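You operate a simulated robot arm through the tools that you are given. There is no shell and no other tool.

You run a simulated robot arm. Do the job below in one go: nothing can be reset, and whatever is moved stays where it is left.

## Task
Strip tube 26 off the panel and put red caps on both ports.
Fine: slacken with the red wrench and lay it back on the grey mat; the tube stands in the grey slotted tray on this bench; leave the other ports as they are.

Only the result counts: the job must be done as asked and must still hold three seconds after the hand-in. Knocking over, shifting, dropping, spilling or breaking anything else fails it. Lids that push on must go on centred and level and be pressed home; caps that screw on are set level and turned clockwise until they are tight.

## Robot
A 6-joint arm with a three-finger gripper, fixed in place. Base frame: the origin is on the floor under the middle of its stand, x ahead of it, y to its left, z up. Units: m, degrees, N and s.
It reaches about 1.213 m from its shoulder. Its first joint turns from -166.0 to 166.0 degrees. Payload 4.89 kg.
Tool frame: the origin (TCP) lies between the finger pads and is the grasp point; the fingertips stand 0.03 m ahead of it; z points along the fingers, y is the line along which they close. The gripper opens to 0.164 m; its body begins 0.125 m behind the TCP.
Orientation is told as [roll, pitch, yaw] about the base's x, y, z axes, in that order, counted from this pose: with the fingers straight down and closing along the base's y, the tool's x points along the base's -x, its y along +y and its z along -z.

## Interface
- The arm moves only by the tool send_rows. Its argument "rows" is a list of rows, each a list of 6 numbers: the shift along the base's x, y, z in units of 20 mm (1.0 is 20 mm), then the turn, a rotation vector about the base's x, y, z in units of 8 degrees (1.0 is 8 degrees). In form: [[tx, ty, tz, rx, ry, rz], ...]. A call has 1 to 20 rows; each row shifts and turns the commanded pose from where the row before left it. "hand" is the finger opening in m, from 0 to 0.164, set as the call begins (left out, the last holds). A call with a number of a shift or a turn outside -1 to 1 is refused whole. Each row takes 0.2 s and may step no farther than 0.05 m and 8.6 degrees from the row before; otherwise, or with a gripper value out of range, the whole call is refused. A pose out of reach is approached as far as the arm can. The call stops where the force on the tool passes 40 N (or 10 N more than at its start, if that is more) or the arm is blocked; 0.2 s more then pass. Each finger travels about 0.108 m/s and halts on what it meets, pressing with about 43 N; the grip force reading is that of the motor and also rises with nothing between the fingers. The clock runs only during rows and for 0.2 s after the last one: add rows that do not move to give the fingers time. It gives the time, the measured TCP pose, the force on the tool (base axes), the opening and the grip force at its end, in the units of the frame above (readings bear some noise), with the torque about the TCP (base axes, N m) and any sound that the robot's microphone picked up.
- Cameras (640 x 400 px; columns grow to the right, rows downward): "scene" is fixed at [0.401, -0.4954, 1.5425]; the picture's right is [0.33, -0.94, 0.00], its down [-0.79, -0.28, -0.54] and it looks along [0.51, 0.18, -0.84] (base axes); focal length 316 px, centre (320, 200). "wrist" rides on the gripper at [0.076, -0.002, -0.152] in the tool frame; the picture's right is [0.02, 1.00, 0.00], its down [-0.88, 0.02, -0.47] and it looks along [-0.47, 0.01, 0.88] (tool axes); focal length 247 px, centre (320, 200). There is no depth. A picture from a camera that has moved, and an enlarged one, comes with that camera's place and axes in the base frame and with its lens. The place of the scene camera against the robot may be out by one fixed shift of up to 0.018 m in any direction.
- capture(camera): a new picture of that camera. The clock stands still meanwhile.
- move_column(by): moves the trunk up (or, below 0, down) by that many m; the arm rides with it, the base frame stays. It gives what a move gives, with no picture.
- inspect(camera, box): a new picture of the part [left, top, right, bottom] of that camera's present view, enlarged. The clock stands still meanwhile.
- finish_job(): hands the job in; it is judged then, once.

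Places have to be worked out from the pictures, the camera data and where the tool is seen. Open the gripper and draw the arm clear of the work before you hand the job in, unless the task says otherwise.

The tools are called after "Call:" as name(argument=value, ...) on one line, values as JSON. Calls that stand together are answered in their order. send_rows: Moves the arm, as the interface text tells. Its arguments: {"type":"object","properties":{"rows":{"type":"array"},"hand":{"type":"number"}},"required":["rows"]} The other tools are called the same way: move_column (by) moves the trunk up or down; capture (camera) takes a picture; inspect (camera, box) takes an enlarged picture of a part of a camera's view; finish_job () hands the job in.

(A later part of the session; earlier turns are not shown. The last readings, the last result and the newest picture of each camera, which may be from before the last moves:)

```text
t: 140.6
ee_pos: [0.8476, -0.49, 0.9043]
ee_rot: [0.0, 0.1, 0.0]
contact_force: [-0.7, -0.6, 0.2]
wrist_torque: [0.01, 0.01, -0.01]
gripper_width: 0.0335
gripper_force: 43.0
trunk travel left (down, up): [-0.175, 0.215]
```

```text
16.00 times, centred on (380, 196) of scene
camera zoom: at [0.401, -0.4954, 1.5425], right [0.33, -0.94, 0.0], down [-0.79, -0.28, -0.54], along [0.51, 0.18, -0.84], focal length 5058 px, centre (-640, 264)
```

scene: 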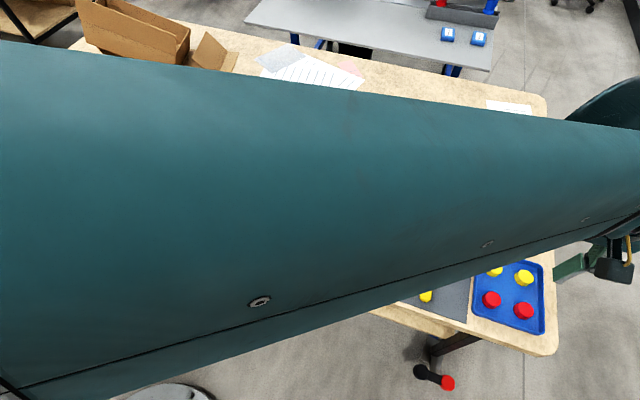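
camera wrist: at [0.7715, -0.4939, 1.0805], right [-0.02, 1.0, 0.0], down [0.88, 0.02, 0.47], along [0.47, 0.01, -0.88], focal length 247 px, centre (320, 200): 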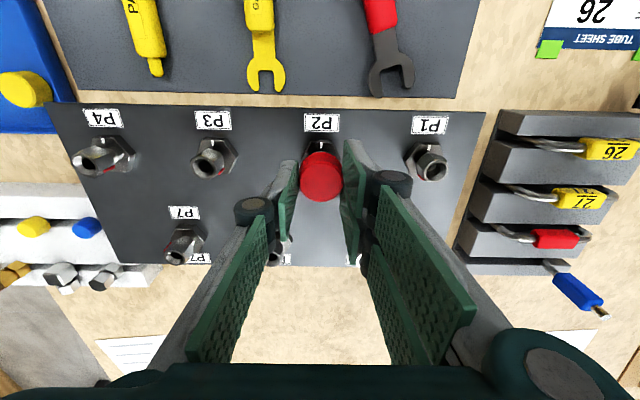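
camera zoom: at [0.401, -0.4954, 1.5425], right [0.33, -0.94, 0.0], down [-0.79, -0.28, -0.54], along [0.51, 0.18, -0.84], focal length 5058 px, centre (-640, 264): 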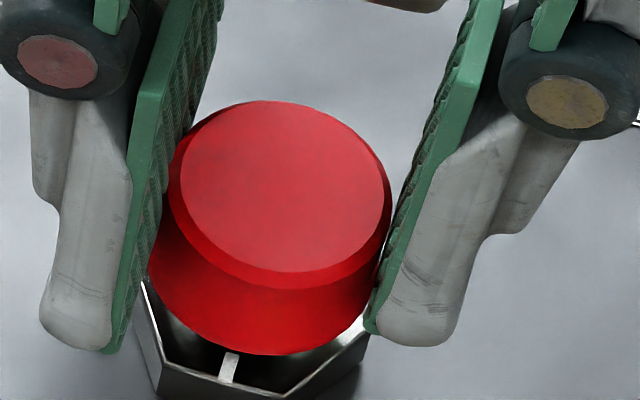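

Cap is enveloping the nut without contact. Continue down in 1 mm rows.

Call:
send_rows(rows=[[0, 0, -0.05, 0, 0, 0], [0, 0, -0.05, 0, 0, 0], [0, 0, -0.05, 0, 0, 0], [0, 0, 0, 0, 0, 0]])

```text
t: 141.6
ee_pos: [0.8486, -0.489, 0.9016]
ee_rot: [0.1, 0.0, 0.1]
contact_force: [-0.7, -0.9, 3.5]
wrist_torque: [-0.03, -0.01, -0.01]
gripper_width: 0.0339
gripper_force: 42.3
trunk travel left (down, up): [-0.175, 0.215]
```

First light contact (3.5 N). I keep pressing gently, 1 mm at a time.

Call:
send_rows(rows=[[0, 0, -0.05, 0, 0, 0], [0, 0, 0, 0, 0, 0]])

```text
t: 142.2
ee_pos: [0.8477, -0.4901, 0.9015]
ee_rot: [0.0, 0.0, 0.0]
contact_force: [-0.3, 0.1, 1.9]
wrist_torque: [0.01, 0.02, 0.02]
gripper_width: 0.0335
gripper_force: 43.1
trunk travel left (down, up): [-0.175, 0.215]
```

Call:
send_rows(rows=[[0, 0, -0.05, 0, 0, 0], [0, 0, -0.05, 0, 0, 0], [0, 0, 0, 0, 0, 0]])

Call:
inspect(camera="scene", box=[366, 184, 394, 208])

```text
t: 143.0
ee_pos: [0.8485, -0.4906, 0.8998]
ee_rot: [-0.1, -0.1, 0.1]
contact_force: [6.1, -3.7, 20.2]
wrist_torque: [-0.07, -0.18, -0.03]
gripper_width: 0.0335
gripper_force: 43.5
trunk travel left (down, up): [-0.175, 0.215]
```

```text
16.00 times, centred on (380, 196) of scene
camera zoom: at [0.401, -0.4954, 1.5425], right [0.33, -0.94, 0.0], down [-0.79, -0.28, -0.54], along [0.51, 0.18, -0.84], focal length 5058 px, centre (-640, 264)
```

zoom: 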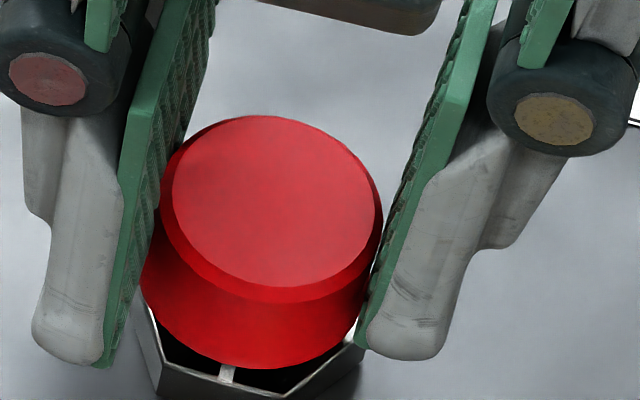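

Resistance 20 N with a small lateral component (+x,-y), so I nudge the cap 0.4 mm that way and press further.

Call:
send_rows(rows=[[0.02, -0.012, 0, 0, 0, 0], [0, 0, 0, 0, 0, 0]])

```text
t: 143.6
ee_pos: [0.8487, -0.4905, 0.8988]
ee_rot: [0.0, 0.0, 0.0]
contact_force: [4.6, -4.4, 24.1]
wrist_torque: [-0.12, -0.13, -0.02]
gripper_width: 0.0335
gripper_force: 43.3
trunk travel left (down, up): [-0.175, 0.215]
```

Call:
send_rows(rows=[[0.015, -0.015, 0, 0, 0, 0], [0, 0, -0.05, 0, 0, 0], [0, 0, 0, 0, 0, 0]])

```text
t: 144.4
ee_pos: [0.8479, -0.4897, 0.8997]
ee_rot: [-0.1, -0.1, 0.0]
contact_force: [1.4, -0.4, 36.9]
wrist_torque: [0.01, -0.06, -0.01]
gripper_width: 0.0338
gripper_force: 43.4
trunk travel left (down, up): [-0.175, 0.215]
```

Lateral load is nulled; the push is 37 N. I look at whether the cap has moved in the fingers or is seated.

Call:
inspect(camera="scene", box=[366, 184, 394, 208])

Call:
inspect(camera="wrist", box=[270, 130, 370, 240])

```text
16.00 times, centred on (380, 196) of scene
camera zoom: at [0.401, -0.4954, 1.5425], right [0.33, -0.94, 0.0], down [-0.79, -0.28, -0.54], along [0.51, 0.18, -0.84], focal length 5058 px, centre (-640, 264)
```

zoom: 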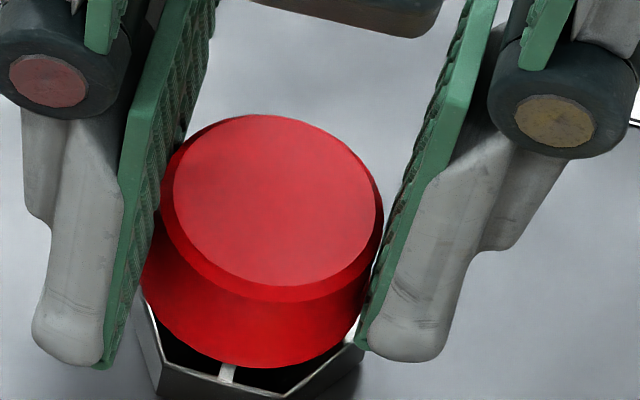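

```text
3.64 times, centred on (320, 185) of wrist
camera zoom: at [0.7711, -0.4931, 1.0522], right [-0.02, 1.0, 0.0], down [0.88, 0.02, 0.47], along [0.47, 0.01, -0.88], focal length 898 px, centre (320, 254)
```

zoom: 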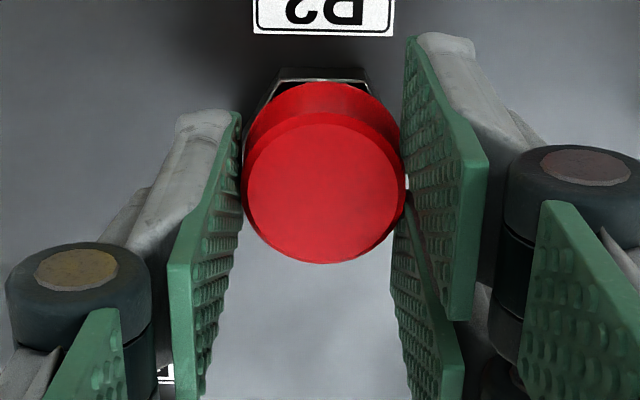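

The cap top is at ≈0.881, ~3 mm above the ring, i.e. it is bottoming on the port. I press a bit harder to make sure it is home, listening for a click.

Call:
send_rows(rows=[[0, 0, -0.04, 0, 0, 0], [0, 0, -0.04, 0, 0, 0], [0, 0, 0, 0, 0, 0]])

```text
t: 145.2
ee_pos: [0.8486, -0.4897, 0.8977]
ee_rot: [0.0, 0.0, 0.0]
contact_force: [-0.4, 1.4, 33.7]
wrist_torque: [0.02, 0.01, 0.01]
gripper_width: 0.0331
gripper_force: 42.9
trunk travel left (down, up): [-0.175, 0.215]
```

Force stayed ~34 N while moving 1.6 mm further: either the cap is sliding on or slipping in the fingers. I check the cap's place in the grip.

Call:
inspect(camera="wrist", box=[270, 130, 370, 240])

Call:
inspect(camera="scene", box=[366, 184, 394, 208])

```text
3.64 times, centred on (320, 185) of wrist
camera zoom: at [0.7712, -0.4931, 1.0506], right [-0.02, 1.0, 0.0], down [0.88, 0.02, 0.47], along [0.47, 0.01, -0.88], focal length 898 px, centre (320, 254)
```

zoom: 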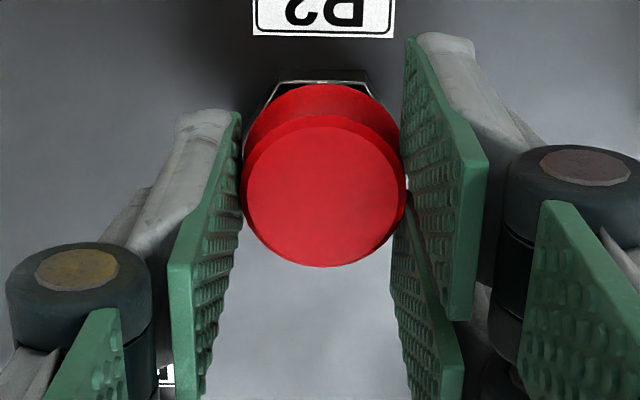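

```text
16.00 times, centred on (380, 196) of scene
camera zoom: at [0.401, -0.4954, 1.5425], right [0.33, -0.94, 0.0], down [-0.79, -0.28, -0.54], along [0.51, 0.18, -0.84], focal length 5058 px, centre (-640, 264)
```

zoom: 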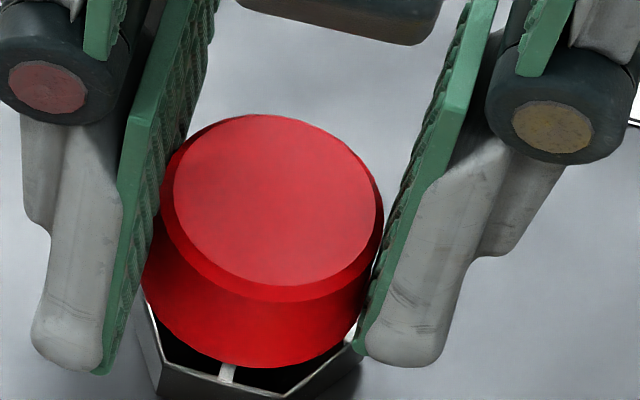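

The cap did not move in the scene view (it slipped 1.6 mm in the fingers), so it is against its stop: lip ≈8 mm above the hex, top ≈3 mm above the ring. I open the fingers and rise to inspect how it sits.

Call:
send_rows(rows=[[0, 0, 0.06, 0, 0, 0], [0, 0, 0, 0, 0, 0]])

Call:
send_rows(rows=[[0, 0, 0, 0, 0, 0], [0, 0, 0, 0, 0, 0], [0, 0, 0, 0, 0, 0]], hand=0.05)

Call:
send_rows(rows=[[0, 0, 0.3, 0, 0, 0], [0, 0, 0.7, 0, 0, 0], [0, 0, 0.9, 0, 0, 0], [0, 0, 0.9, 0, 0, 0], [0, 0, 0.9, 0, 0, 0], [0, 0, 0, 0, 0, 0]])

Call:
capture(camera="wrist")

Call:
inspect(camera="scene", box=[355, 170, 405, 220])

```text
t: 145.8
ee_pos: [0.8491, -0.4904, 0.8974]
ee_rot: [0.0, -0.1, 0.0]
contact_force: [-9.5, 4.3, 9.1]
wrist_torque: [0.11, 0.15, -0.03]
gripper_width: 0.0334
gripper_force: 42.6
trunk travel left (down, up): [-0.175, 0.215]
```

```text
t: 146.6
ee_pos: [0.8493, -0.4901, 0.899]
ee_rot: [0.0, 0.0, 0.0]
contact_force: [0.1, 0.5, 0.1]
wrist_torque: [0.02, 0.0, -0.01]
gripper_width: 0.0501
gripper_force: 0.1
trunk travel left (down, up): [-0.175, 0.215]
```

```text
t: 148.0
ee_pos: [0.8504, -0.4893, 0.9725]
ee_rot: [0.0, 0.1, 0.1]
contact_force: [0.0, -0.2, -0.9]
wrist_torque: [-0.04, -0.01, -0.01]
gripper_width: 0.0498
gripper_force: 0.0
trunk travel left (down, up): [-0.175, 0.215]
```

```text
taken
camera wrist: at [0.7724, -0.4935, 1.1252], right [-0.02, 1.0, 0.0], down [0.88, 0.02, 0.47], along [0.47, 0.01, -0.88], focal length 247 px, centre (320, 200)
```

wrist: 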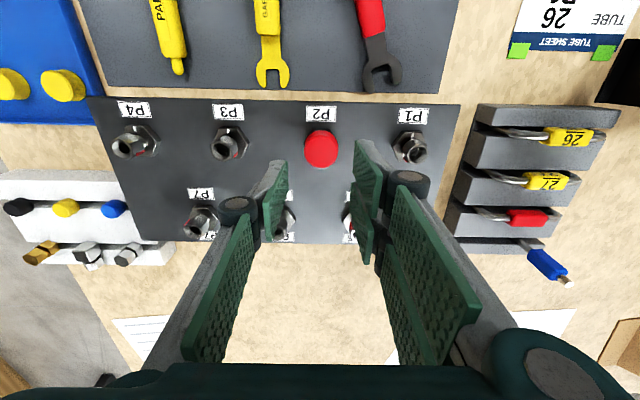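

```text
8.00 times, centred on (380, 195) of scene
camera zoom: at [0.401, -0.4954, 1.5425], right [0.33, -0.94, 0.0], down [-0.79, -0.28, -0.54], along [0.51, 0.18, -0.84], focal length 2529 px, centre (-160, 240)
```

zoom: 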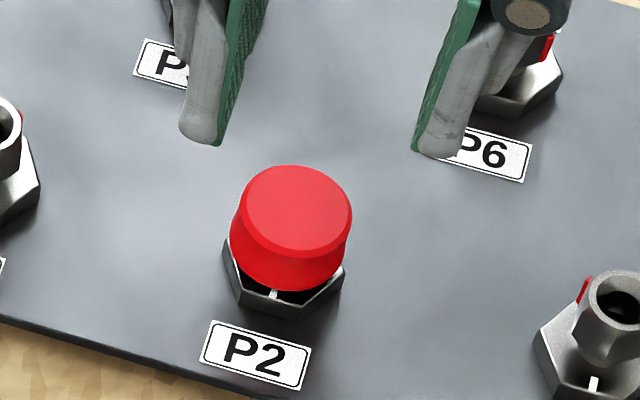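

The cap stays on P2. I zoom in from both cameras to judge level and seating.

Call:
inspect(camera="wrist", box=[295, 120, 345, 175])

Call:
inspect(camera="scene", box=[366, 184, 394, 208])

```text
7.27 times, centred on (320, 148) of wrist
camera zoom: at [0.7724, -0.4935, 1.1252], right [-0.02, 1.0, 0.0], down [0.88, 0.02, 0.47], along [0.47, 0.01, -0.88], focal length 1796 px, centre (320, 582)
```

zoom: 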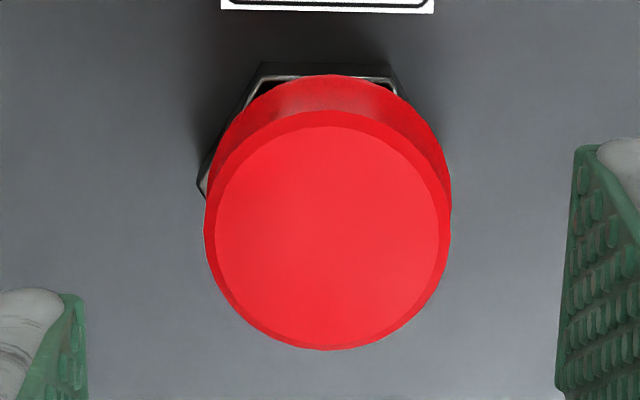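

```text
16.00 times, centred on (380, 196) of scene
camera zoom: at [0.401, -0.4954, 1.5425], right [0.33, -0.94, 0.0], down [-0.79, -0.28, -0.54], along [0.51, 0.18, -0.84], focal length 5058 px, centre (-640, 264)
```

zoom: 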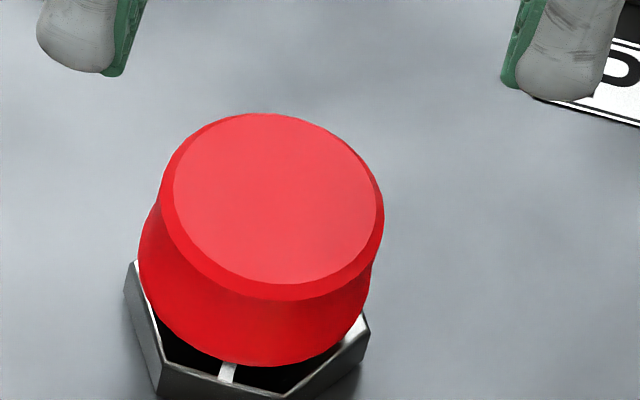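

The cap looks level and centred within ~1 mm. I'll press on its top with closed fingertips to make sure it is home.

Call:
send_rows(rows=[[0, 0, 0, 0, 0, 0], [0, 0, 0, 0, 0, 0], [0, 0, 0, 0, 0, 0], [0, 0, -0.9, 0, 0, 0], [0, 0, -0.9, 0, 0, 0], [0, 0, -0.8, 0, 0, 0], [0, 0, 0, 0, 0, 0]], hand=0.0)

Call:
inspect(camera="scene", box=[355, 170, 405, 220])

```text
t: 149.6
ee_pos: [0.8511, -0.4893, 0.9199]
ee_rot: [0.1, 0.1, -0.1]
contact_force: [-0.1, 0.0, 0.3]
wrist_torque: [0.01, 0.0, 0.0]
gripper_width: 0.0
gripper_force: 43.5
trunk travel left (down, up): [-0.175, 0.215]
```

```text
8.00 times, centred on (380, 195) of scene
camera zoom: at [0.401, -0.4954, 1.5425], right [0.33, -0.94, 0.0], down [-0.79, -0.28, -0.54], along [0.51, 0.18, -0.84], focal length 2529 px, centre (-160, 240)
```

zoom: 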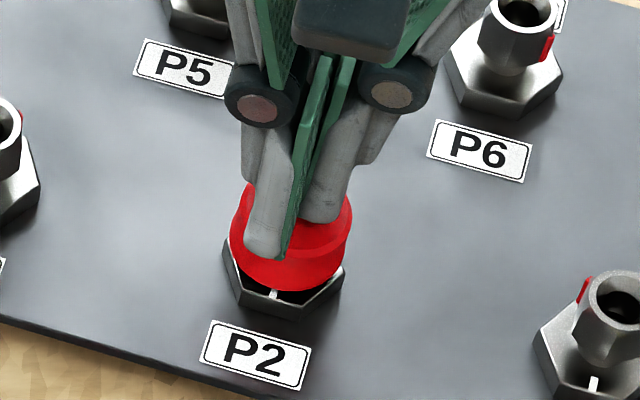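

Closed fingertips are over the cap. I creep down to press.

Call:
send_rows(rows=[[0, 0, -0.1, 0, 0, 0], [0, 0, -0.1, 0, 0, 0], [0, 0, -0.05, 0, 0, 0], [0, 0, -0.05, 0, 0, 0], [0, 0, -0.05, 0, 0, 0], [0, 0, -0.05, 0, 0, 0], [0, 0, -0.05, 0, 0, 0], [0, 0, -0.05, 0, 0, 0], [0, 0, 0, 0, 0, 0]])

```text
t: 151.6
ee_pos: [0.849, -0.4909, 0.9097]
ee_rot: [-0.1, 0.0, -0.1]
contact_force: [5.5, -1.3, 19.8]
wrist_torque: [0.0, -0.15, -0.02]
gripper_width: 0.006
gripper_force: 42.9
trunk travel left (down, up): [-0.175, 0.215]
```

Contact at ≈0.910 with 20 N. Press on.

Call:
send_rows(rows=[[0, 0, -0.05, 0, 0, 0], [0, 0, -0.05, 0, 0, 0], [0, 0, 0, 0, 0, 0]])

Call:
inspect(camera="scene", box=[355, 170, 405, 220])

```text
t: 152.3
ee_pos: [0.851, -0.4911, 0.9096]
ee_rot: [-0.1, -0.1, 0.0]
contact_force: [0.5, 4.1, 24.7]
wrist_torque: [0.13, 0.05, 0.01]
gripper_width: 0.006
gripper_force: 43.2
trunk travel left (down, up): [-0.175, 0.215]
stopped in row 3: the force on the tool passed its limit at 42 N (the readings are from after the stop); the commanded pose is now the measured one
```

```text
8.00 times, centred on (380, 195) of scene
camera zoom: at [0.401, -0.4954, 1.5425], right [0.33, -0.94, 0.0], down [-0.79, -0.28, -0.54], along [0.51, 0.18, -0.84], focal length 2529 px, centre (-160, 240)
```

zoom: 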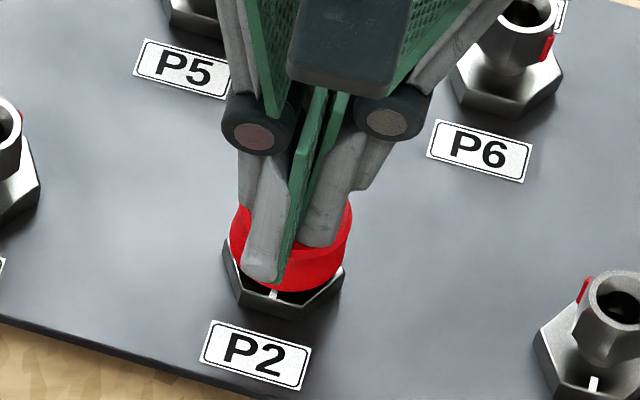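

Pressing at 42 N gave no further travel, so it is at a hard stop. To rule out a screw thread, I re-grip the cap and turn it clockwise a little while watching the torque.

Call:
send_rows(rows=[[0, 0, 0.5, 0, 0, 0], [0, 0, 0.5, 0, 0, 0], [0, 0, 0, 0, 0, 0]], hand=0.0)

Call:
send_rows(rows=[[0, 0, 0, 0, 0, 0], [0, 0, 0, 0, 0, 0], [0, 0, 0, 0, 0, 0]], hand=0.05)

Call:
inspect(camera="wrist", box=[270, 120, 370, 230])

```text
t: 153.1
ee_pos: [0.8496, -0.4915, 0.9273]
ee_rot: [-0.1, 0.0, 0.0]
contact_force: [0.4, 1.2, -0.1]
wrist_torque: [-0.01, -0.02, -0.02]
gripper_width: 0.0
gripper_force: 42.6
trunk travel left (down, up): [-0.175, 0.215]
```

```text
t: 153.9
ee_pos: [0.8494, -0.49, 0.9276]
ee_rot: [-0.2, 0.0, 0.0]
contact_force: [0.3, 0.9, 0.7]
wrist_torque: [-0.01, 0.0, 0.01]
gripper_width: 0.05
gripper_force: 0.1
trunk travel left (down, up): [-0.175, 0.215]
```

```text
3.64 times, centred on (320, 175) of wrist
camera zoom: at [0.7724, -0.4936, 1.0805], right [-0.02, 1.0, 0.0], down [0.88, 0.02, 0.47], along [0.47, 0.01, -0.88], focal length 898 px, centre (320, 291)
```

zoom: 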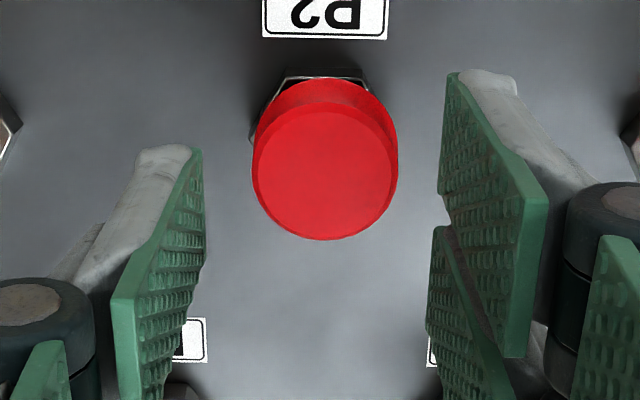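

Cap centre measures [0.847,-0.491], matching the port. I lower around it and grip.

Call:
send_rows(rows=[[0, 0, -0.5, 0, 0, 0], [0, 0, -0.5, 0, 0, 0], [0, 0, -0.45, 0, 0, 0], [0, 0, 0, 0, 0, 0]])

Call:
send_rows(rows=[[0, 0, 0, 0, 0, 0], [0, 0, 0, 0, 0, 0], [0, 0, 0, 0, 0, 0], [0, 0, 0, 0, 0, 0]], hand=0.0)

```text
t: 154.9
ee_pos: [0.8506, -0.4912, 0.8975]
ee_rot: [-0.1, 0.0, 0.0]
contact_force: [-0.2, -0.7, 0.3]
wrist_torque: [0.01, 0.01, -0.01]
gripper_width: 0.0502
gripper_force: 0.1
trunk travel left (down, up): [-0.175, 0.215]
```

```text
t: 155.9
ee_pos: [0.849, -0.4918, 0.8992]
ee_rot: [0.0, -0.1, 0.0]
contact_force: [3.7, 1.7, 3.7]
wrist_torque: [0.05, -0.08, -0.01]
gripper_width: 0.0337
gripper_force: 42.9
trunk travel left (down, up): [-0.175, 0.215]
```

Gripped with almost no side load. I turn 14° clockwise (−z) and read the torque.

Call:
send_rows(rows=[[0, 0, 0, 0, 0, -0.9], [0, 0, 0, 0, 0, -0.9], [0, 0, 0, 0, 0, 0]])

Call:
inspect(camera="scene", box=[355, 170, 405, 220])

```text
t: 156.7
ee_pos: [0.8492, -0.4907, 0.8987]
ee_rot: [-0.1, 0.1, -14.5]
contact_force: [0.1, 0.3, 2.1]
wrist_torque: [-0.02, -0.01, 0.02]
gripper_width: 0.0339
gripper_force: 42.3
trunk travel left (down, up): [-0.175, 0.215]
```

```text
8.00 times, centred on (380, 195) of scene
camera zoom: at [0.401, -0.4954, 1.5425], right [0.33, -0.94, 0.0], down [-0.79, -0.28, -0.54], along [0.51, 0.18, -0.84], focal length 2529 px, centre (-160, 240)
```

zoom: 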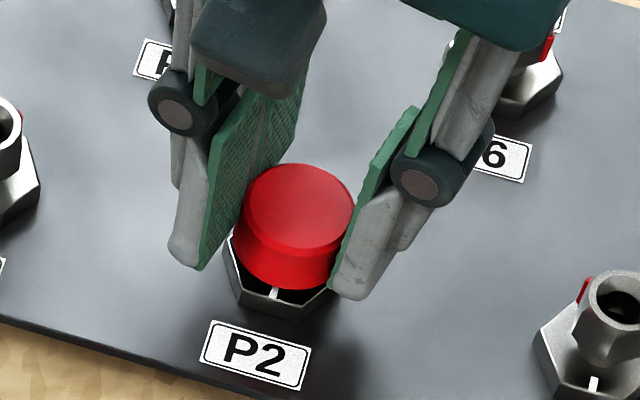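

No torque — the cap turns freely. I continue turning clockwise another 58° to see whether it ever pulls down or tightens.

Call:
send_rows(rows=[[0, 0, 0, 0, 0, -0.9], [0, 0, 0, 0, 0, -0.9], [0, 0, 0, 0, 0, -0.9], [0, 0, 0, 0, 0, -0.9], [0, 0, 0, 0, 0, 0]])

Call:
send_rows(rows=[[0, 0, 0, 0, 0, -0.9], [0, 0, 0, 0, 0, -0.9], [0, 0, 0, 0, 0, -0.9], [0, 0, 0, 0, 0, -0.9], [0, 0, 0, 0, 0, 0]])

Call:
inspect(camera="scene", box=[355, 170, 405, 220])

```text
t: 157.9
ee_pos: [0.8501, -0.4916, 0.8994]
ee_rot: [-0.1, 0.0, -43.3]
contact_force: [0.7, 0.4, 3.3]
wrist_torque: [0.01, 0.01, 0.02]
gripper_width: 0.0336
gripper_force: 43.4
trunk travel left (down, up): [-0.175, 0.215]
```

```text
t: 159.1
ee_pos: [0.8498, -0.4916, 0.8993]
ee_rot: [0.1, 0.0, -72.2]
contact_force: [0.0, -0.4, 2.4]
wrist_torque: [-0.03, 0.01, 0.0]
gripper_width: 0.0335
gripper_force: 43.1
trunk travel left (down, up): [-0.175, 0.215]
```

```text
8.00 times, centred on (380, 195) of scene
camera zoom: at [0.401, -0.4954, 1.5425], right [0.33, -0.94, 0.0], down [-0.79, -0.28, -0.54], along [0.51, 0.18, -0.84], focal length 2529 px, centre (-160, 240)
```

zoom: 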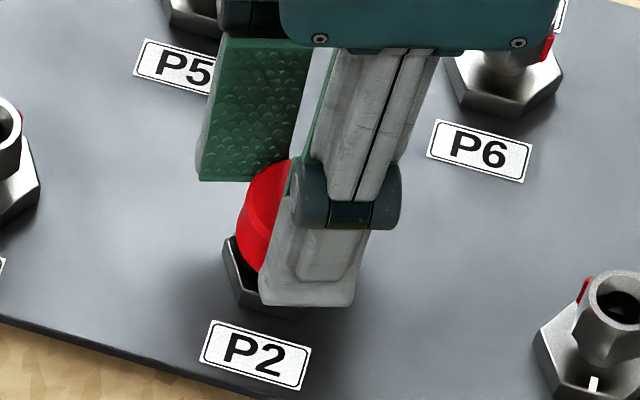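

No torque builds at all, so it isn't a thread. I test retention by lifting 1.5 mm: a pressed-home push cap should resist.

Call:
send_rows(rows=[[0, 0, 0.04, 0, 0, 0], [0, 0, 0.04, 0, 0, 0], [0, 0, 0, 0, 0, 0]])

```text
t: 159.9
ee_pos: [0.8488, -0.4922, 0.9017]
ee_rot: [0.0, 0.0, -71.9]
contact_force: [-0.5, 0.1, 0.5]
wrist_torque: [-0.02, 0.01, 0.0]
gripper_width: 0.0333
gripper_force: 43.0
trunk travel left (down, up): [-0.175, 0.215]
```

The cap lifts with no resistance, so it is only resting on the port — not yet "home". I try the screw hypothesis properly: press down ~15–20 N and turn clockwise while pressing.

Call:
send_rows(rows=[[0, 0, -0.08, 0, 0, 0], [0, 0, -0.05, 0, 0, 0], [0, 0, -0.05, 0, 0, 0], [0, 0, 0, 0, 0, 0]])

Call:
send_rows(rows=[[0, 0, 0, 0, 0, -0.6], [0, 0, 0, 0, 0, -0.6], [0, 0, 0, 0, 0, -0.6], [0, 0, 0, 0, 0, 0]])

```text
t: 160.9
ee_pos: [0.8503, -0.4905, 0.8978]
ee_rot: [0.0, 0.0, -71.9]
contact_force: [-0.1, 1.2, 11.8]
wrist_torque: [0.04, -0.01, -0.02]
gripper_width: 0.0334
gripper_force: 43.3
trunk travel left (down, up): [-0.175, 0.215]
```

```text
t: 161.9
ee_pos: [0.8495, -0.4915, 0.8979]
ee_rot: [0.0, 0.0, -86.4]
contact_force: [-0.8, 9.0, 13.3]
wrist_torque: [0.18, -0.02, 0.62]
gripper_width: 0.0334
gripper_force: 42.7
trunk travel left (down, up): [-0.175, 0.215]
```

Now a clockwise torque reaction of 0.62 N·m appears under the press — something is engaging. I check retention by a small lift.

Call:
send_rows(rows=[[0, 0, 0.08, 0, 0, 0], [0, 0, 0.08, 0, 0, 0], [0, 0, 0, 0, 0, 0]])

Call:
inspect(camera="scene", box=[355, 170, 405, 220])

```text
t: 162.7
ee_pos: [0.8487, -0.4911, 0.9001]
ee_rot: [0.0, 0.0, -86.4]
contact_force: [0.3, 0.6, 1.3]
wrist_torque: [0.04, 0.01, 0.02]
gripper_width: 0.0332
gripper_force: 43.2
trunk travel left (down, up): [-0.175, 0.215]
```

```text
8.00 times, centred on (380, 195) of scene
camera zoom: at [0.401, -0.4954, 1.5425], right [0.33, -0.94, 0.0], down [-0.79, -0.28, -0.54], along [0.51, 0.18, -0.84], focal length 2529 px, centre (-160, 240)
```

zoom: 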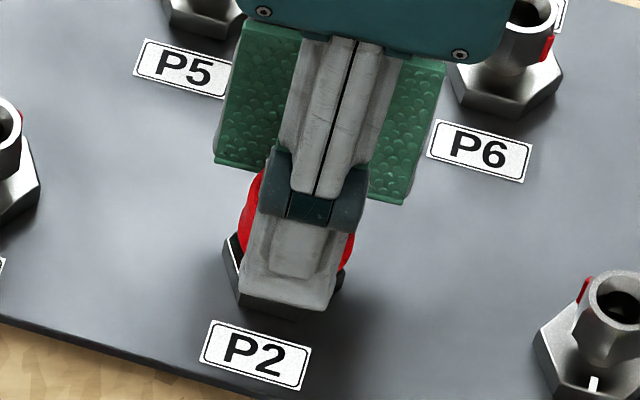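

I look at the cap's position in the grip and check for movement of the nut.

Call:
inspect(camera="wrist", box=[270, 130, 370, 240])

Call:
capture(camera="wrist")

```text
3.64 times, centred on (320, 185) of wrist
camera zoom: at [0.8428, -0.4165, 1.0525], right [1.0, 0.08, 0.0], down [0.07, -0.88, 0.47], along [0.04, -0.47, -0.88], focal length 898 px, centre (320, 254)
```

zoom: 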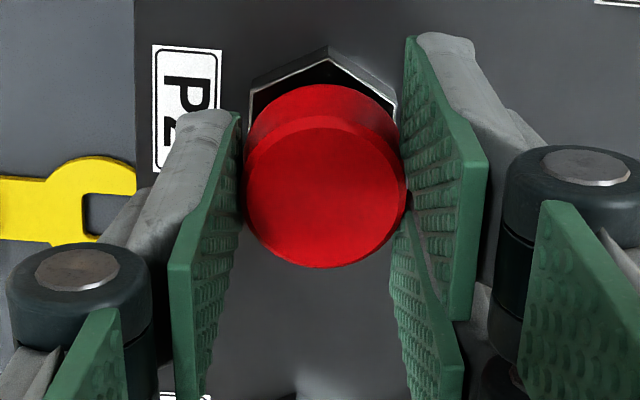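

```text
taken
camera wrist: at [0.8428, -0.4165, 1.0525], right [1.0, 0.08, 0.0], down [0.07, -0.88, 0.47], along [0.04, -0.47, -0.88], focal length 247 px, centre (320, 200)
```

wrist: 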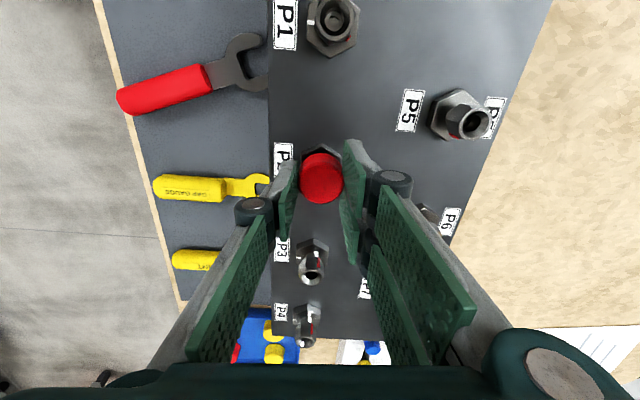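

The cap moves with the gripper without retention, so it is not threaded in; the earlier stop may be the start of an interference fit. I'll release, turn back to yaw 0, and press on the top with slightly spread fingertips using more force.

Call:
send_rows(rows=[[0, 0, -0.03, 0, 0, 0], [0, 0, 0, 0, 0, 0]])

Call:
send_rows(rows=[[0, 0, 0, 0, 0, 0], [0, 0, 0, 0, 0, 0], [0, 0, 0, 0, 0, 0]], hand=0.05)

Call:
send_rows(rows=[[0, 0, 0.3, 0, 0, 0], [0, 0, 0.7, 0, 0, 0], [0, 0, 0.9, 0, 0, 0.9], [0, 0, 0.7, 0, 0, 0.9], [0, 0, 0, 0, 0, 0.9], [0, 0, 0, 0, 0, 0.9], [0, 0, 0, 0, 0, 0.9], [0, 0, 0, 0, 0, 0.9], [0, 0, 0, 0, 0, 0.9], [0, 0, 0, 0, 0, 0.9], [0, 0, 0, 0, 0, 0.9], [0, 0, 0, 0, 0, 0.9], [0, 0, 0, 0, 0, 0.9], [0, 0, 0, 0, 0, 0.9], [0, 0, 0, 0, 0, 0]])

Call:
capture(camera="wrist")

Call:
inspect(camera="scene", box=[366, 184, 394, 208])

```text
t: 163.3
ee_pos: [0.8505, -0.49, 0.8989]
ee_rot: [0.0, 0.1, -86.3]
contact_force: [0.9, 0.6, 2.2]
wrist_torque: [0.01, 0.03, -0.04]
gripper_width: 0.0332
gripper_force: 42.9
trunk travel left (down, up): [-0.175, 0.215]
```

```text
t: 164.1
ee_pos: [0.8501, -0.4914, 0.8994]
ee_rot: [0.0, 0.0, -86.4]
contact_force: [-0.4, -0.9, 0.2]
wrist_torque: [0.02, 0.02, -0.02]
gripper_width: 0.0499
gripper_force: 0.0
trunk travel left (down, up): [-0.175, 0.215]
```

```text
t: 167.3
ee_pos: [0.8501, -0.4907, 0.9523]
ee_rot: [-0.2, 0.0, 0.1]
contact_force: [-0.4, 0.5, 0.0]
wrist_torque: [0.0, 0.0, 0.03]
gripper_width: 0.05
gripper_force: 0.1
trunk travel left (down, up): [-0.175, 0.215]
```

```text
taken
camera wrist: at [0.7726, -0.4942, 1.1041], right [-0.02, 1.0, 0.0], down [0.88, 0.02, 0.47], along [0.47, 0.01, -0.88], focal length 247 px, centre (320, 200)
```

wrist: 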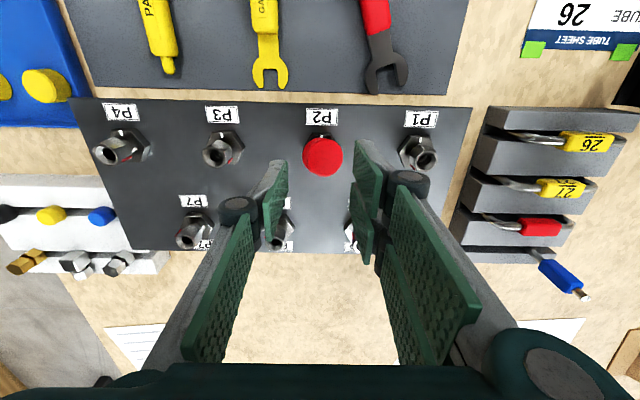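

```text
16.00 times, centred on (380, 196) of scene
camera zoom: at [0.401, -0.4954, 1.5425], right [0.33, -0.94, 0.0], down [-0.79, -0.28, -0.54], along [0.51, 0.18, -0.84], focal length 5058 px, centre (-640, 264)
```

zoom: 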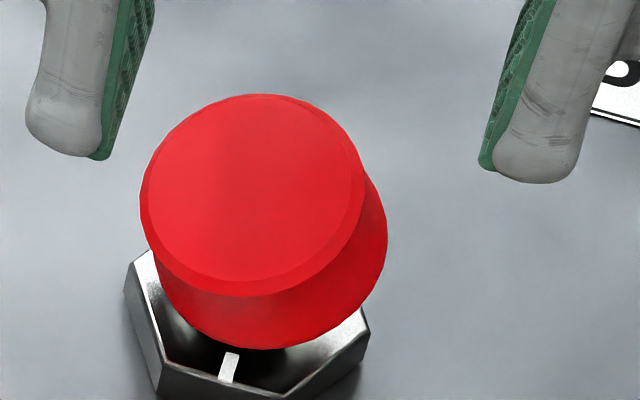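

The cap now rests tilted (~16°) because I released it slightly raised; its fit is loose, so it must be fastened some way. I'll test a proper screw motion: approach at yaw +80°, grip (which levels it), press ~12 N and turn clockwise in steps while reading torque.

Call:
send_rows(rows=[[0, 0, 0, 0, 0, 0.95], [0, 0, 0, 0, 0, 0.95], [0, 0, 0, 0, 0, 0.95], [0, 0, 0, 0, 0, 0.95], [0, 0, 0, 0, 0, 0.95], [0, 0, 0, 0, 0, 0.95], [0, 0, 0, 0, 0, 0.95], [0, 0, 0, 0, 0, 0.95], [0, 0, 0, 0, 0, 0.95], [0, 0, 0, 0, 0, 0.95], [0, 0, 0, 0, 0, 0.5], [0, 0, 0, 0, 0, 0]])

Call:
capture(camera="wrist")

Call:
inspect(camera="wrist", box=[270, 110, 370, 220])

Call:
inspect(camera="scene", box=[355, 170, 405, 220])

```text
t: 169.9
ee_pos: [0.8506, -0.4916, 0.953]
ee_rot: [-0.2, 0.0, 80.0]
contact_force: [-0.7, 0.4, 0.0]
wrist_torque: [0.0, 0.0, 0.01]
gripper_width: 0.0503
gripper_force: 0.0
trunk travel left (down, up): [-0.175, 0.215]
```

```text
taken
camera wrist: at [0.8373, -0.5688, 1.1045], right [-0.99, 0.15, 0.0], down [0.13, 0.87, 0.47], along [0.07, 0.47, -0.88], focal length 247 px, centre (320, 200)
```

wrist: 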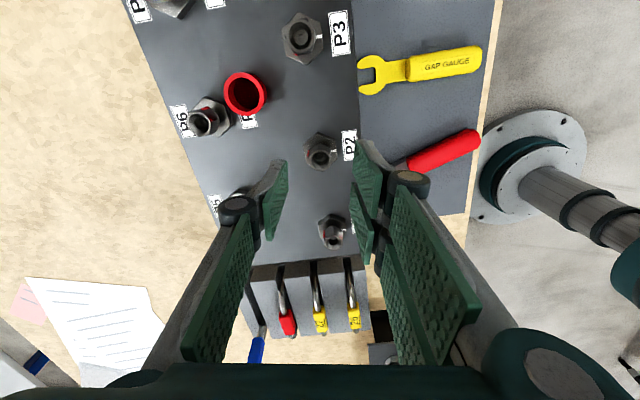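

```text
3.64 times, centred on (320, 165) of wrist
camera zoom: at [0.8373, -0.5688, 1.1045], right [-0.99, 0.15, 0.0], down [0.13, 0.87, 0.47], along [0.07, 0.47, -0.88], focal length 898 px, centre (320, 327)
```

zoom: 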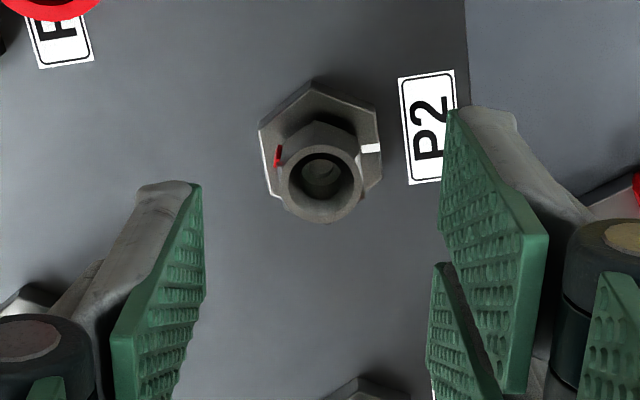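

```text
8.00 times, centred on (380, 195) of scene
camera zoom: at [0.401, -0.4954, 1.5425], right [0.33, -0.94, 0.0], down [-0.79, -0.28, -0.54], along [0.51, 0.18, -0.84], focal length 2529 px, centre (-160, 240)
```

zoom: 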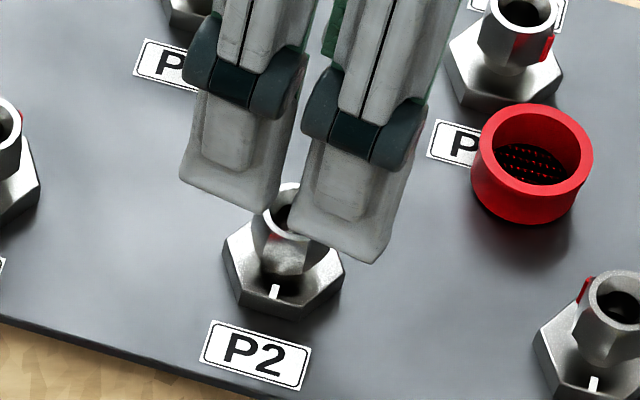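

The cap has toppled off and lies open side up beside P6 — so it was only perched on the nut. Its inside is visible now; I zoom in to learn how it should fit.

Call:
inspect(camera="scene", box=[408, 178, 436, 202])

Call:
inspect(camera="wrist", box=[215, 60, 275, 130])

Call:
inspect(camera="wrist", box=[295, 120, 350, 180])

```text
16.00 times, centred on (422, 190) of scene
camera zoom: at [0.401, -0.4954, 1.5425], right [0.33, -0.94, 0.0], down [-0.79, -0.28, -0.54], along [0.51, 0.18, -0.84], focal length 5058 px, centre (-1312, 360)
```

zoom: 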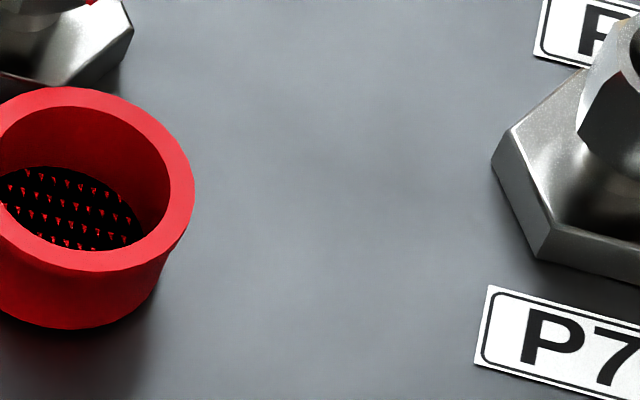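

```text
5.71 times, centred on (245, 95) of wrist
camera zoom: at [0.8373, -0.5688, 1.1045], right [-0.99, 0.15, 0.0], down [0.13, 0.87, 0.47], along [0.07, 0.47, -0.88], focal length 1411 px, centre (749, 800)
```

zoom: 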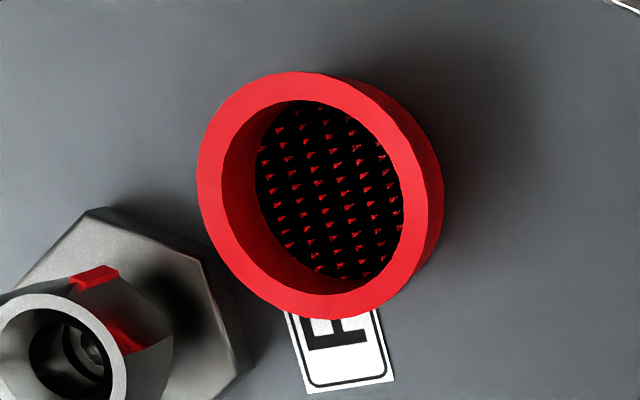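

```text
6.67 times, centred on (322, 150) of wrist
camera zoom: at [0.8373, -0.5688, 1.1045], right [-0.99, 0.15, 0.0], down [0.13, 0.87, 0.47], along [0.07, 0.47, -0.88], focal length 1646 px, centre (303, 533)
```

zoom: 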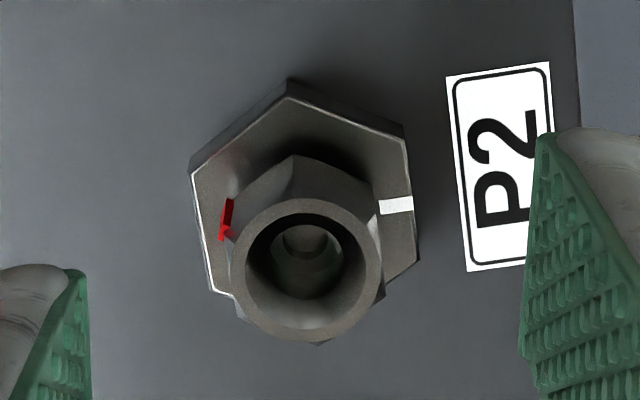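

The cap's inside is plain (tapered, ~29 mm at the lip, no thread), so it is a push/slip-on cap and its first level placement was right; my later lift tipped it off. It lies inverted at about [0.910,-0.557] next to P6, so I must retrieve and flip it. First I go above it with yaw 0.

Call:
send_rows(rows=[[0, 0, 0.6, 0, 0, -0.9], [0, 0, 0.6, 0, 0, -0.9], [0, 0, 0.6, 0, 0, -0.9], [0, 0, 0.4, 0, 0, -0.9], [0.3, -0.4, 0, 0, 0, -0.9], [0.3, -0.4, 0, 0, 0, -0.9], [0.3, -0.4, 0, 0, 0, -0.9], [0.3, -0.4, 0, 0, 0, -0.9], [0.3, -0.4, 0, 0, 0, -0.9], [0.3, -0.4, 0, 0, 0, -0.9], [0.3, -0.4, 0, 0, 0, -1.0], [0.3, -0.47, 0, 0, 0, 0], [0, 0, 0, 0, 0, 0]], hand=0.06)

Call:
capture(camera="wrist")

Call:
inspect(camera="wrist", box=[270, 100, 370, 230])

Call:
inspect(camera="scene", box=[350, 140, 450, 220])

```text
t: 172.7
ee_pos: [0.8978, -0.5555, 0.9953]
ee_rot: [-0.1, 0.0, 0.0]
contact_force: [-0.3, 1.0, -0.6]
wrist_torque: [0.02, 0.02, 0.02]
gripper_width: 0.0601
gripper_force: 0.0
trunk travel left (down, up): [-0.175, 0.215]
```

```text
taken
camera wrist: at [0.8211, -0.5591, 1.1483], right [-0.02, 1.0, 0.0], down [0.88, 0.02, 0.47], along [0.47, 0.01, -0.88], focal length 247 px, centre (320, 200)
```

wrist: 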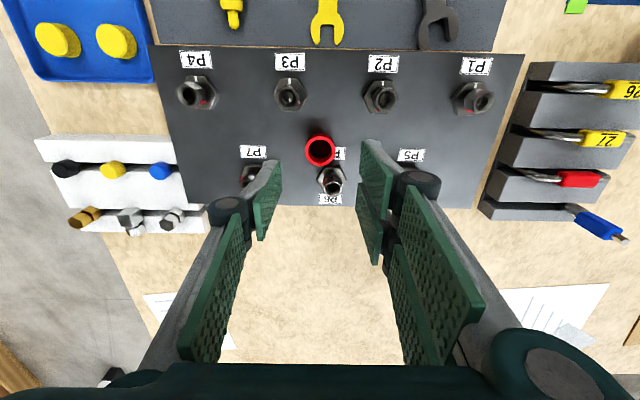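

```text
3.08 times, centred on (320, 165) of wrist
camera zoom: at [0.8211, -0.5591, 1.1483], right [-0.02, 1.0, 0.0], down [0.88, 0.02, 0.47], along [0.47, 0.01, -0.88], focal length 760 px, centre (320, 308)
```

zoom: 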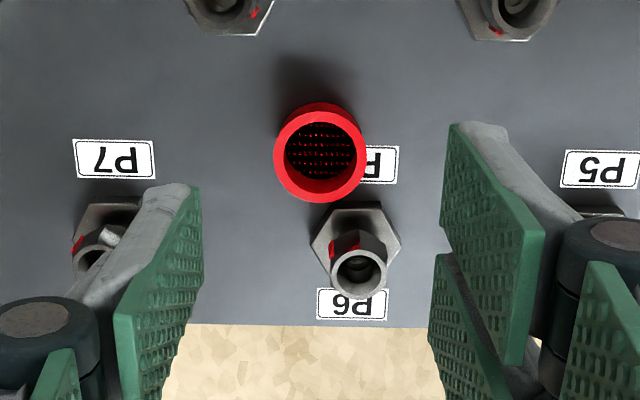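

```text
5.00 times, centred on (400, 180) of scene
camera zoom: at [0.401, -0.4954, 1.5425], right [0.33, -0.94, 0.0], down [-0.79, -0.28, -0.54], along [0.51, 0.18, -0.84], focal length 1581 px, centre (-80, 300)
```

zoom: 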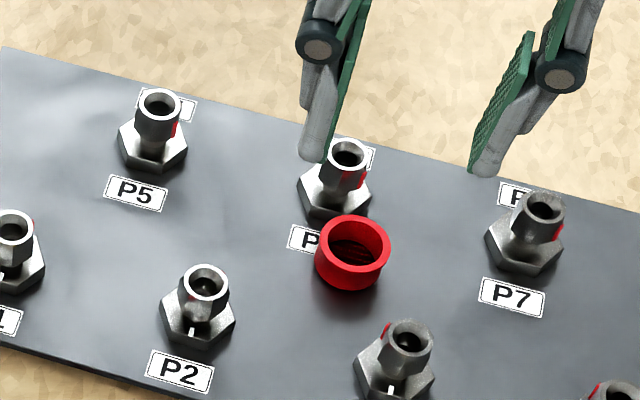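

Cap is inverted at [0.909,-0.557], ID ≈28 mm, OD ≈36 mm at the lip; P6's hex starts at x≈0.929. I lower with the TCP at x≈0.8965 so the pads clear P6, and grip the cap.

Call:
send_rows(rows=[[-0.06, -0.03, -0.9, 0, 0, 0], [0, 0, -0.9, 0, 0, 0], [0, 0, -0.9, 0, 0, 0], [0, 0, -0.9, 0, 0, 0], [0, 0, -0.9, 0, 0, 0], [0, 0, -0.8, 0, 0, 0], [0, 0, -0.3, 0, 0, 0], [0, 0, -0.3, 0, 0, 0], [0, 0, 0, 0, 0, 0]], hand=0.056)

Call:
inspect(camera="wrist", box=[260, 120, 380, 260])

```text
t: 174.7
ee_pos: [0.8967, -0.5557, 0.8767]
ee_rot: [-0.1, -0.1, 0.0]
contact_force: [-0.2, 0.0, 0.1]
wrist_torque: [0.01, -0.01, 0.0]
gripper_width: 0.0559
gripper_force: 0.1
trunk travel left (down, up): [-0.175, 0.215]
```

```text
2.86 times, centred on (320, 190) of wrist
camera zoom: at [0.8196, -0.5596, 1.0298], right [-0.02, 1.0, 0.0], down [0.88, 0.02, 0.47], along [0.47, 0.01, -0.88], focal length 706 px, centre (320, 229)
```

zoom: 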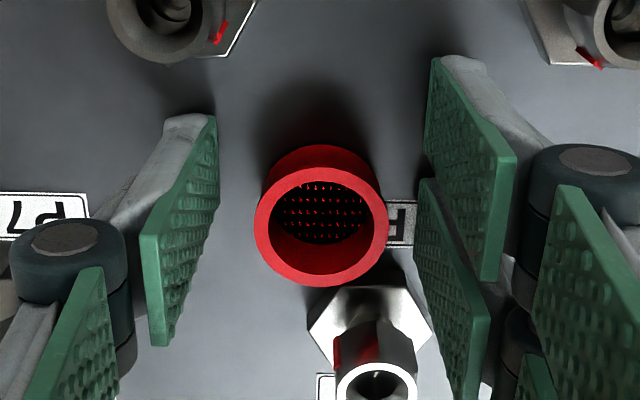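

Pads straddle the cap clear of P6. Close and lift it.

Call:
send_rows(rows=[[0, 0, 0, 0, 0, 0], [0, 0, 0, 0, 0, 0], [0, 0, 0, 0, 0, 0], [0, 0, 0, 0, 0, 0]], hand=0.0)

Call:
inspect(camera="wrist", box=[260, 120, 380, 260])

```text
t: 175.7
ee_pos: [0.896, -0.556, 0.8767]
ee_rot: [-0.1, 0.0, 0.0]
contact_force: [-0.2, -0.1, 0.6]
wrist_torque: [0.02, -0.02, 0.03]
gripper_width: 0.0352
gripper_force: 42.6
trunk travel left (down, up): [-0.175, 0.215]
```

```text
2.86 times, centred on (320, 190) of wrist
camera zoom: at [0.8195, -0.5596, 1.03], right [-0.02, 1.0, 0.0], down [0.88, 0.02, 0.47], along [0.47, 0.01, -0.88], focal length 706 px, centre (320, 229)
```

zoom: 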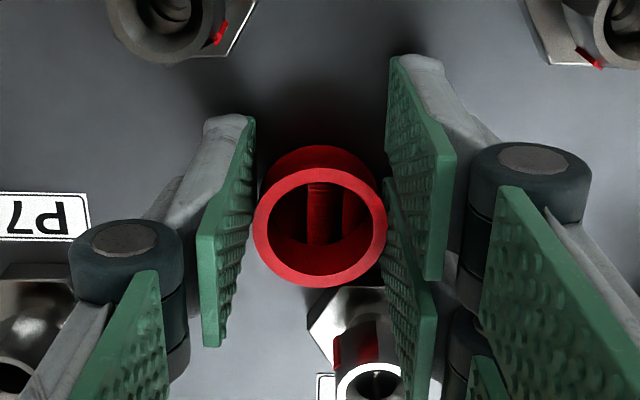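

Gripped at 35 mm (its lip). I lift it to z≈1.0.

Call:
send_rows(rows=[[0, 0, 0.4, 0, 0, 0], [0, 0, 0.8, 0, 0, 0], [0, 0, 0.9, 0, 0, 0], [0, 0, 0.9, 0, 0, 0], [0, 0, 0.9, 0, 0, 0], [0, 0, 0.9, 0, 0, 0], [0, 0, 0.9, 0, 0, 0], [0, 0, 0.8, 0, 0, 0], [0, 0, 0, 0, 0, 0]])

Call:
capture(camera="wrist")

Call:
inspect(camera="wrist", box=[260, 120, 380, 260])

Call:
inspect(camera="scene", box=[350, 100, 450, 220])

```text
t: 177.7
ee_pos: [0.8967, -0.5568, 1.0074]
ee_rot: [-0.1, -0.1, 0.1]
contact_force: [0.2, -0.5, 0.1]
wrist_torque: [-0.03, -0.01, 0.01]
gripper_width: 0.0348
gripper_force: 43.5
trunk travel left (down, up): [-0.175, 0.215]
```

```text
taken
camera wrist: at [0.819, -0.5601, 1.1604], right [-0.02, 1.0, 0.0], down [0.88, 0.02, 0.47], along [0.47, 0.01, -0.88], focal length 247 px, centre (320, 200)
```

wrist: 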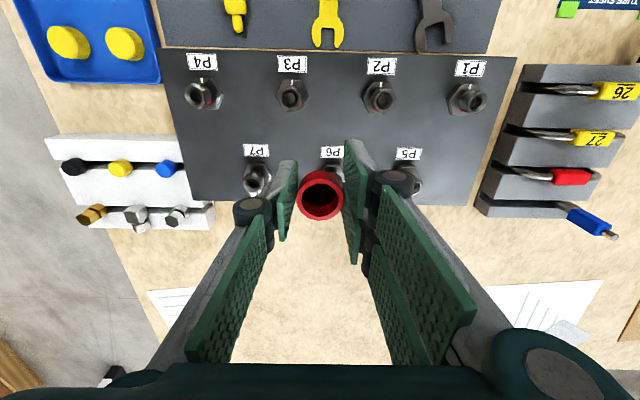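

```text
2.86 times, centred on (320, 190) of wrist
camera zoom: at [0.819, -0.5601, 1.1604], right [-0.02, 1.0, 0.0], down [0.88, 0.02, 0.47], along [0.47, 0.01, -0.88], focal length 706 px, centre (320, 229)
```

zoom: 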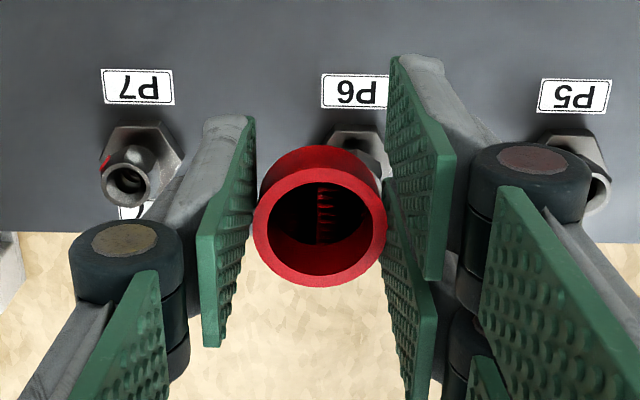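

```text
3.33 times, centred on (400, 160) of scene
camera zoom: at [0.401, -0.4954, 1.5425], right [0.33, -0.94, 0.0], down [-0.79, -0.28, -0.54], along [0.51, 0.18, -0.84], focal length 1054 px, centre (53, 333)
```

zoom: 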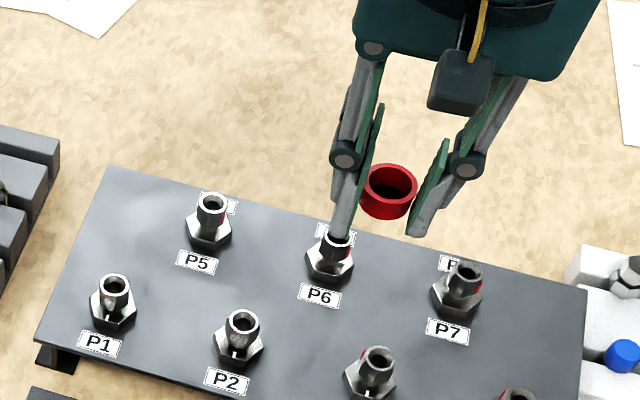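

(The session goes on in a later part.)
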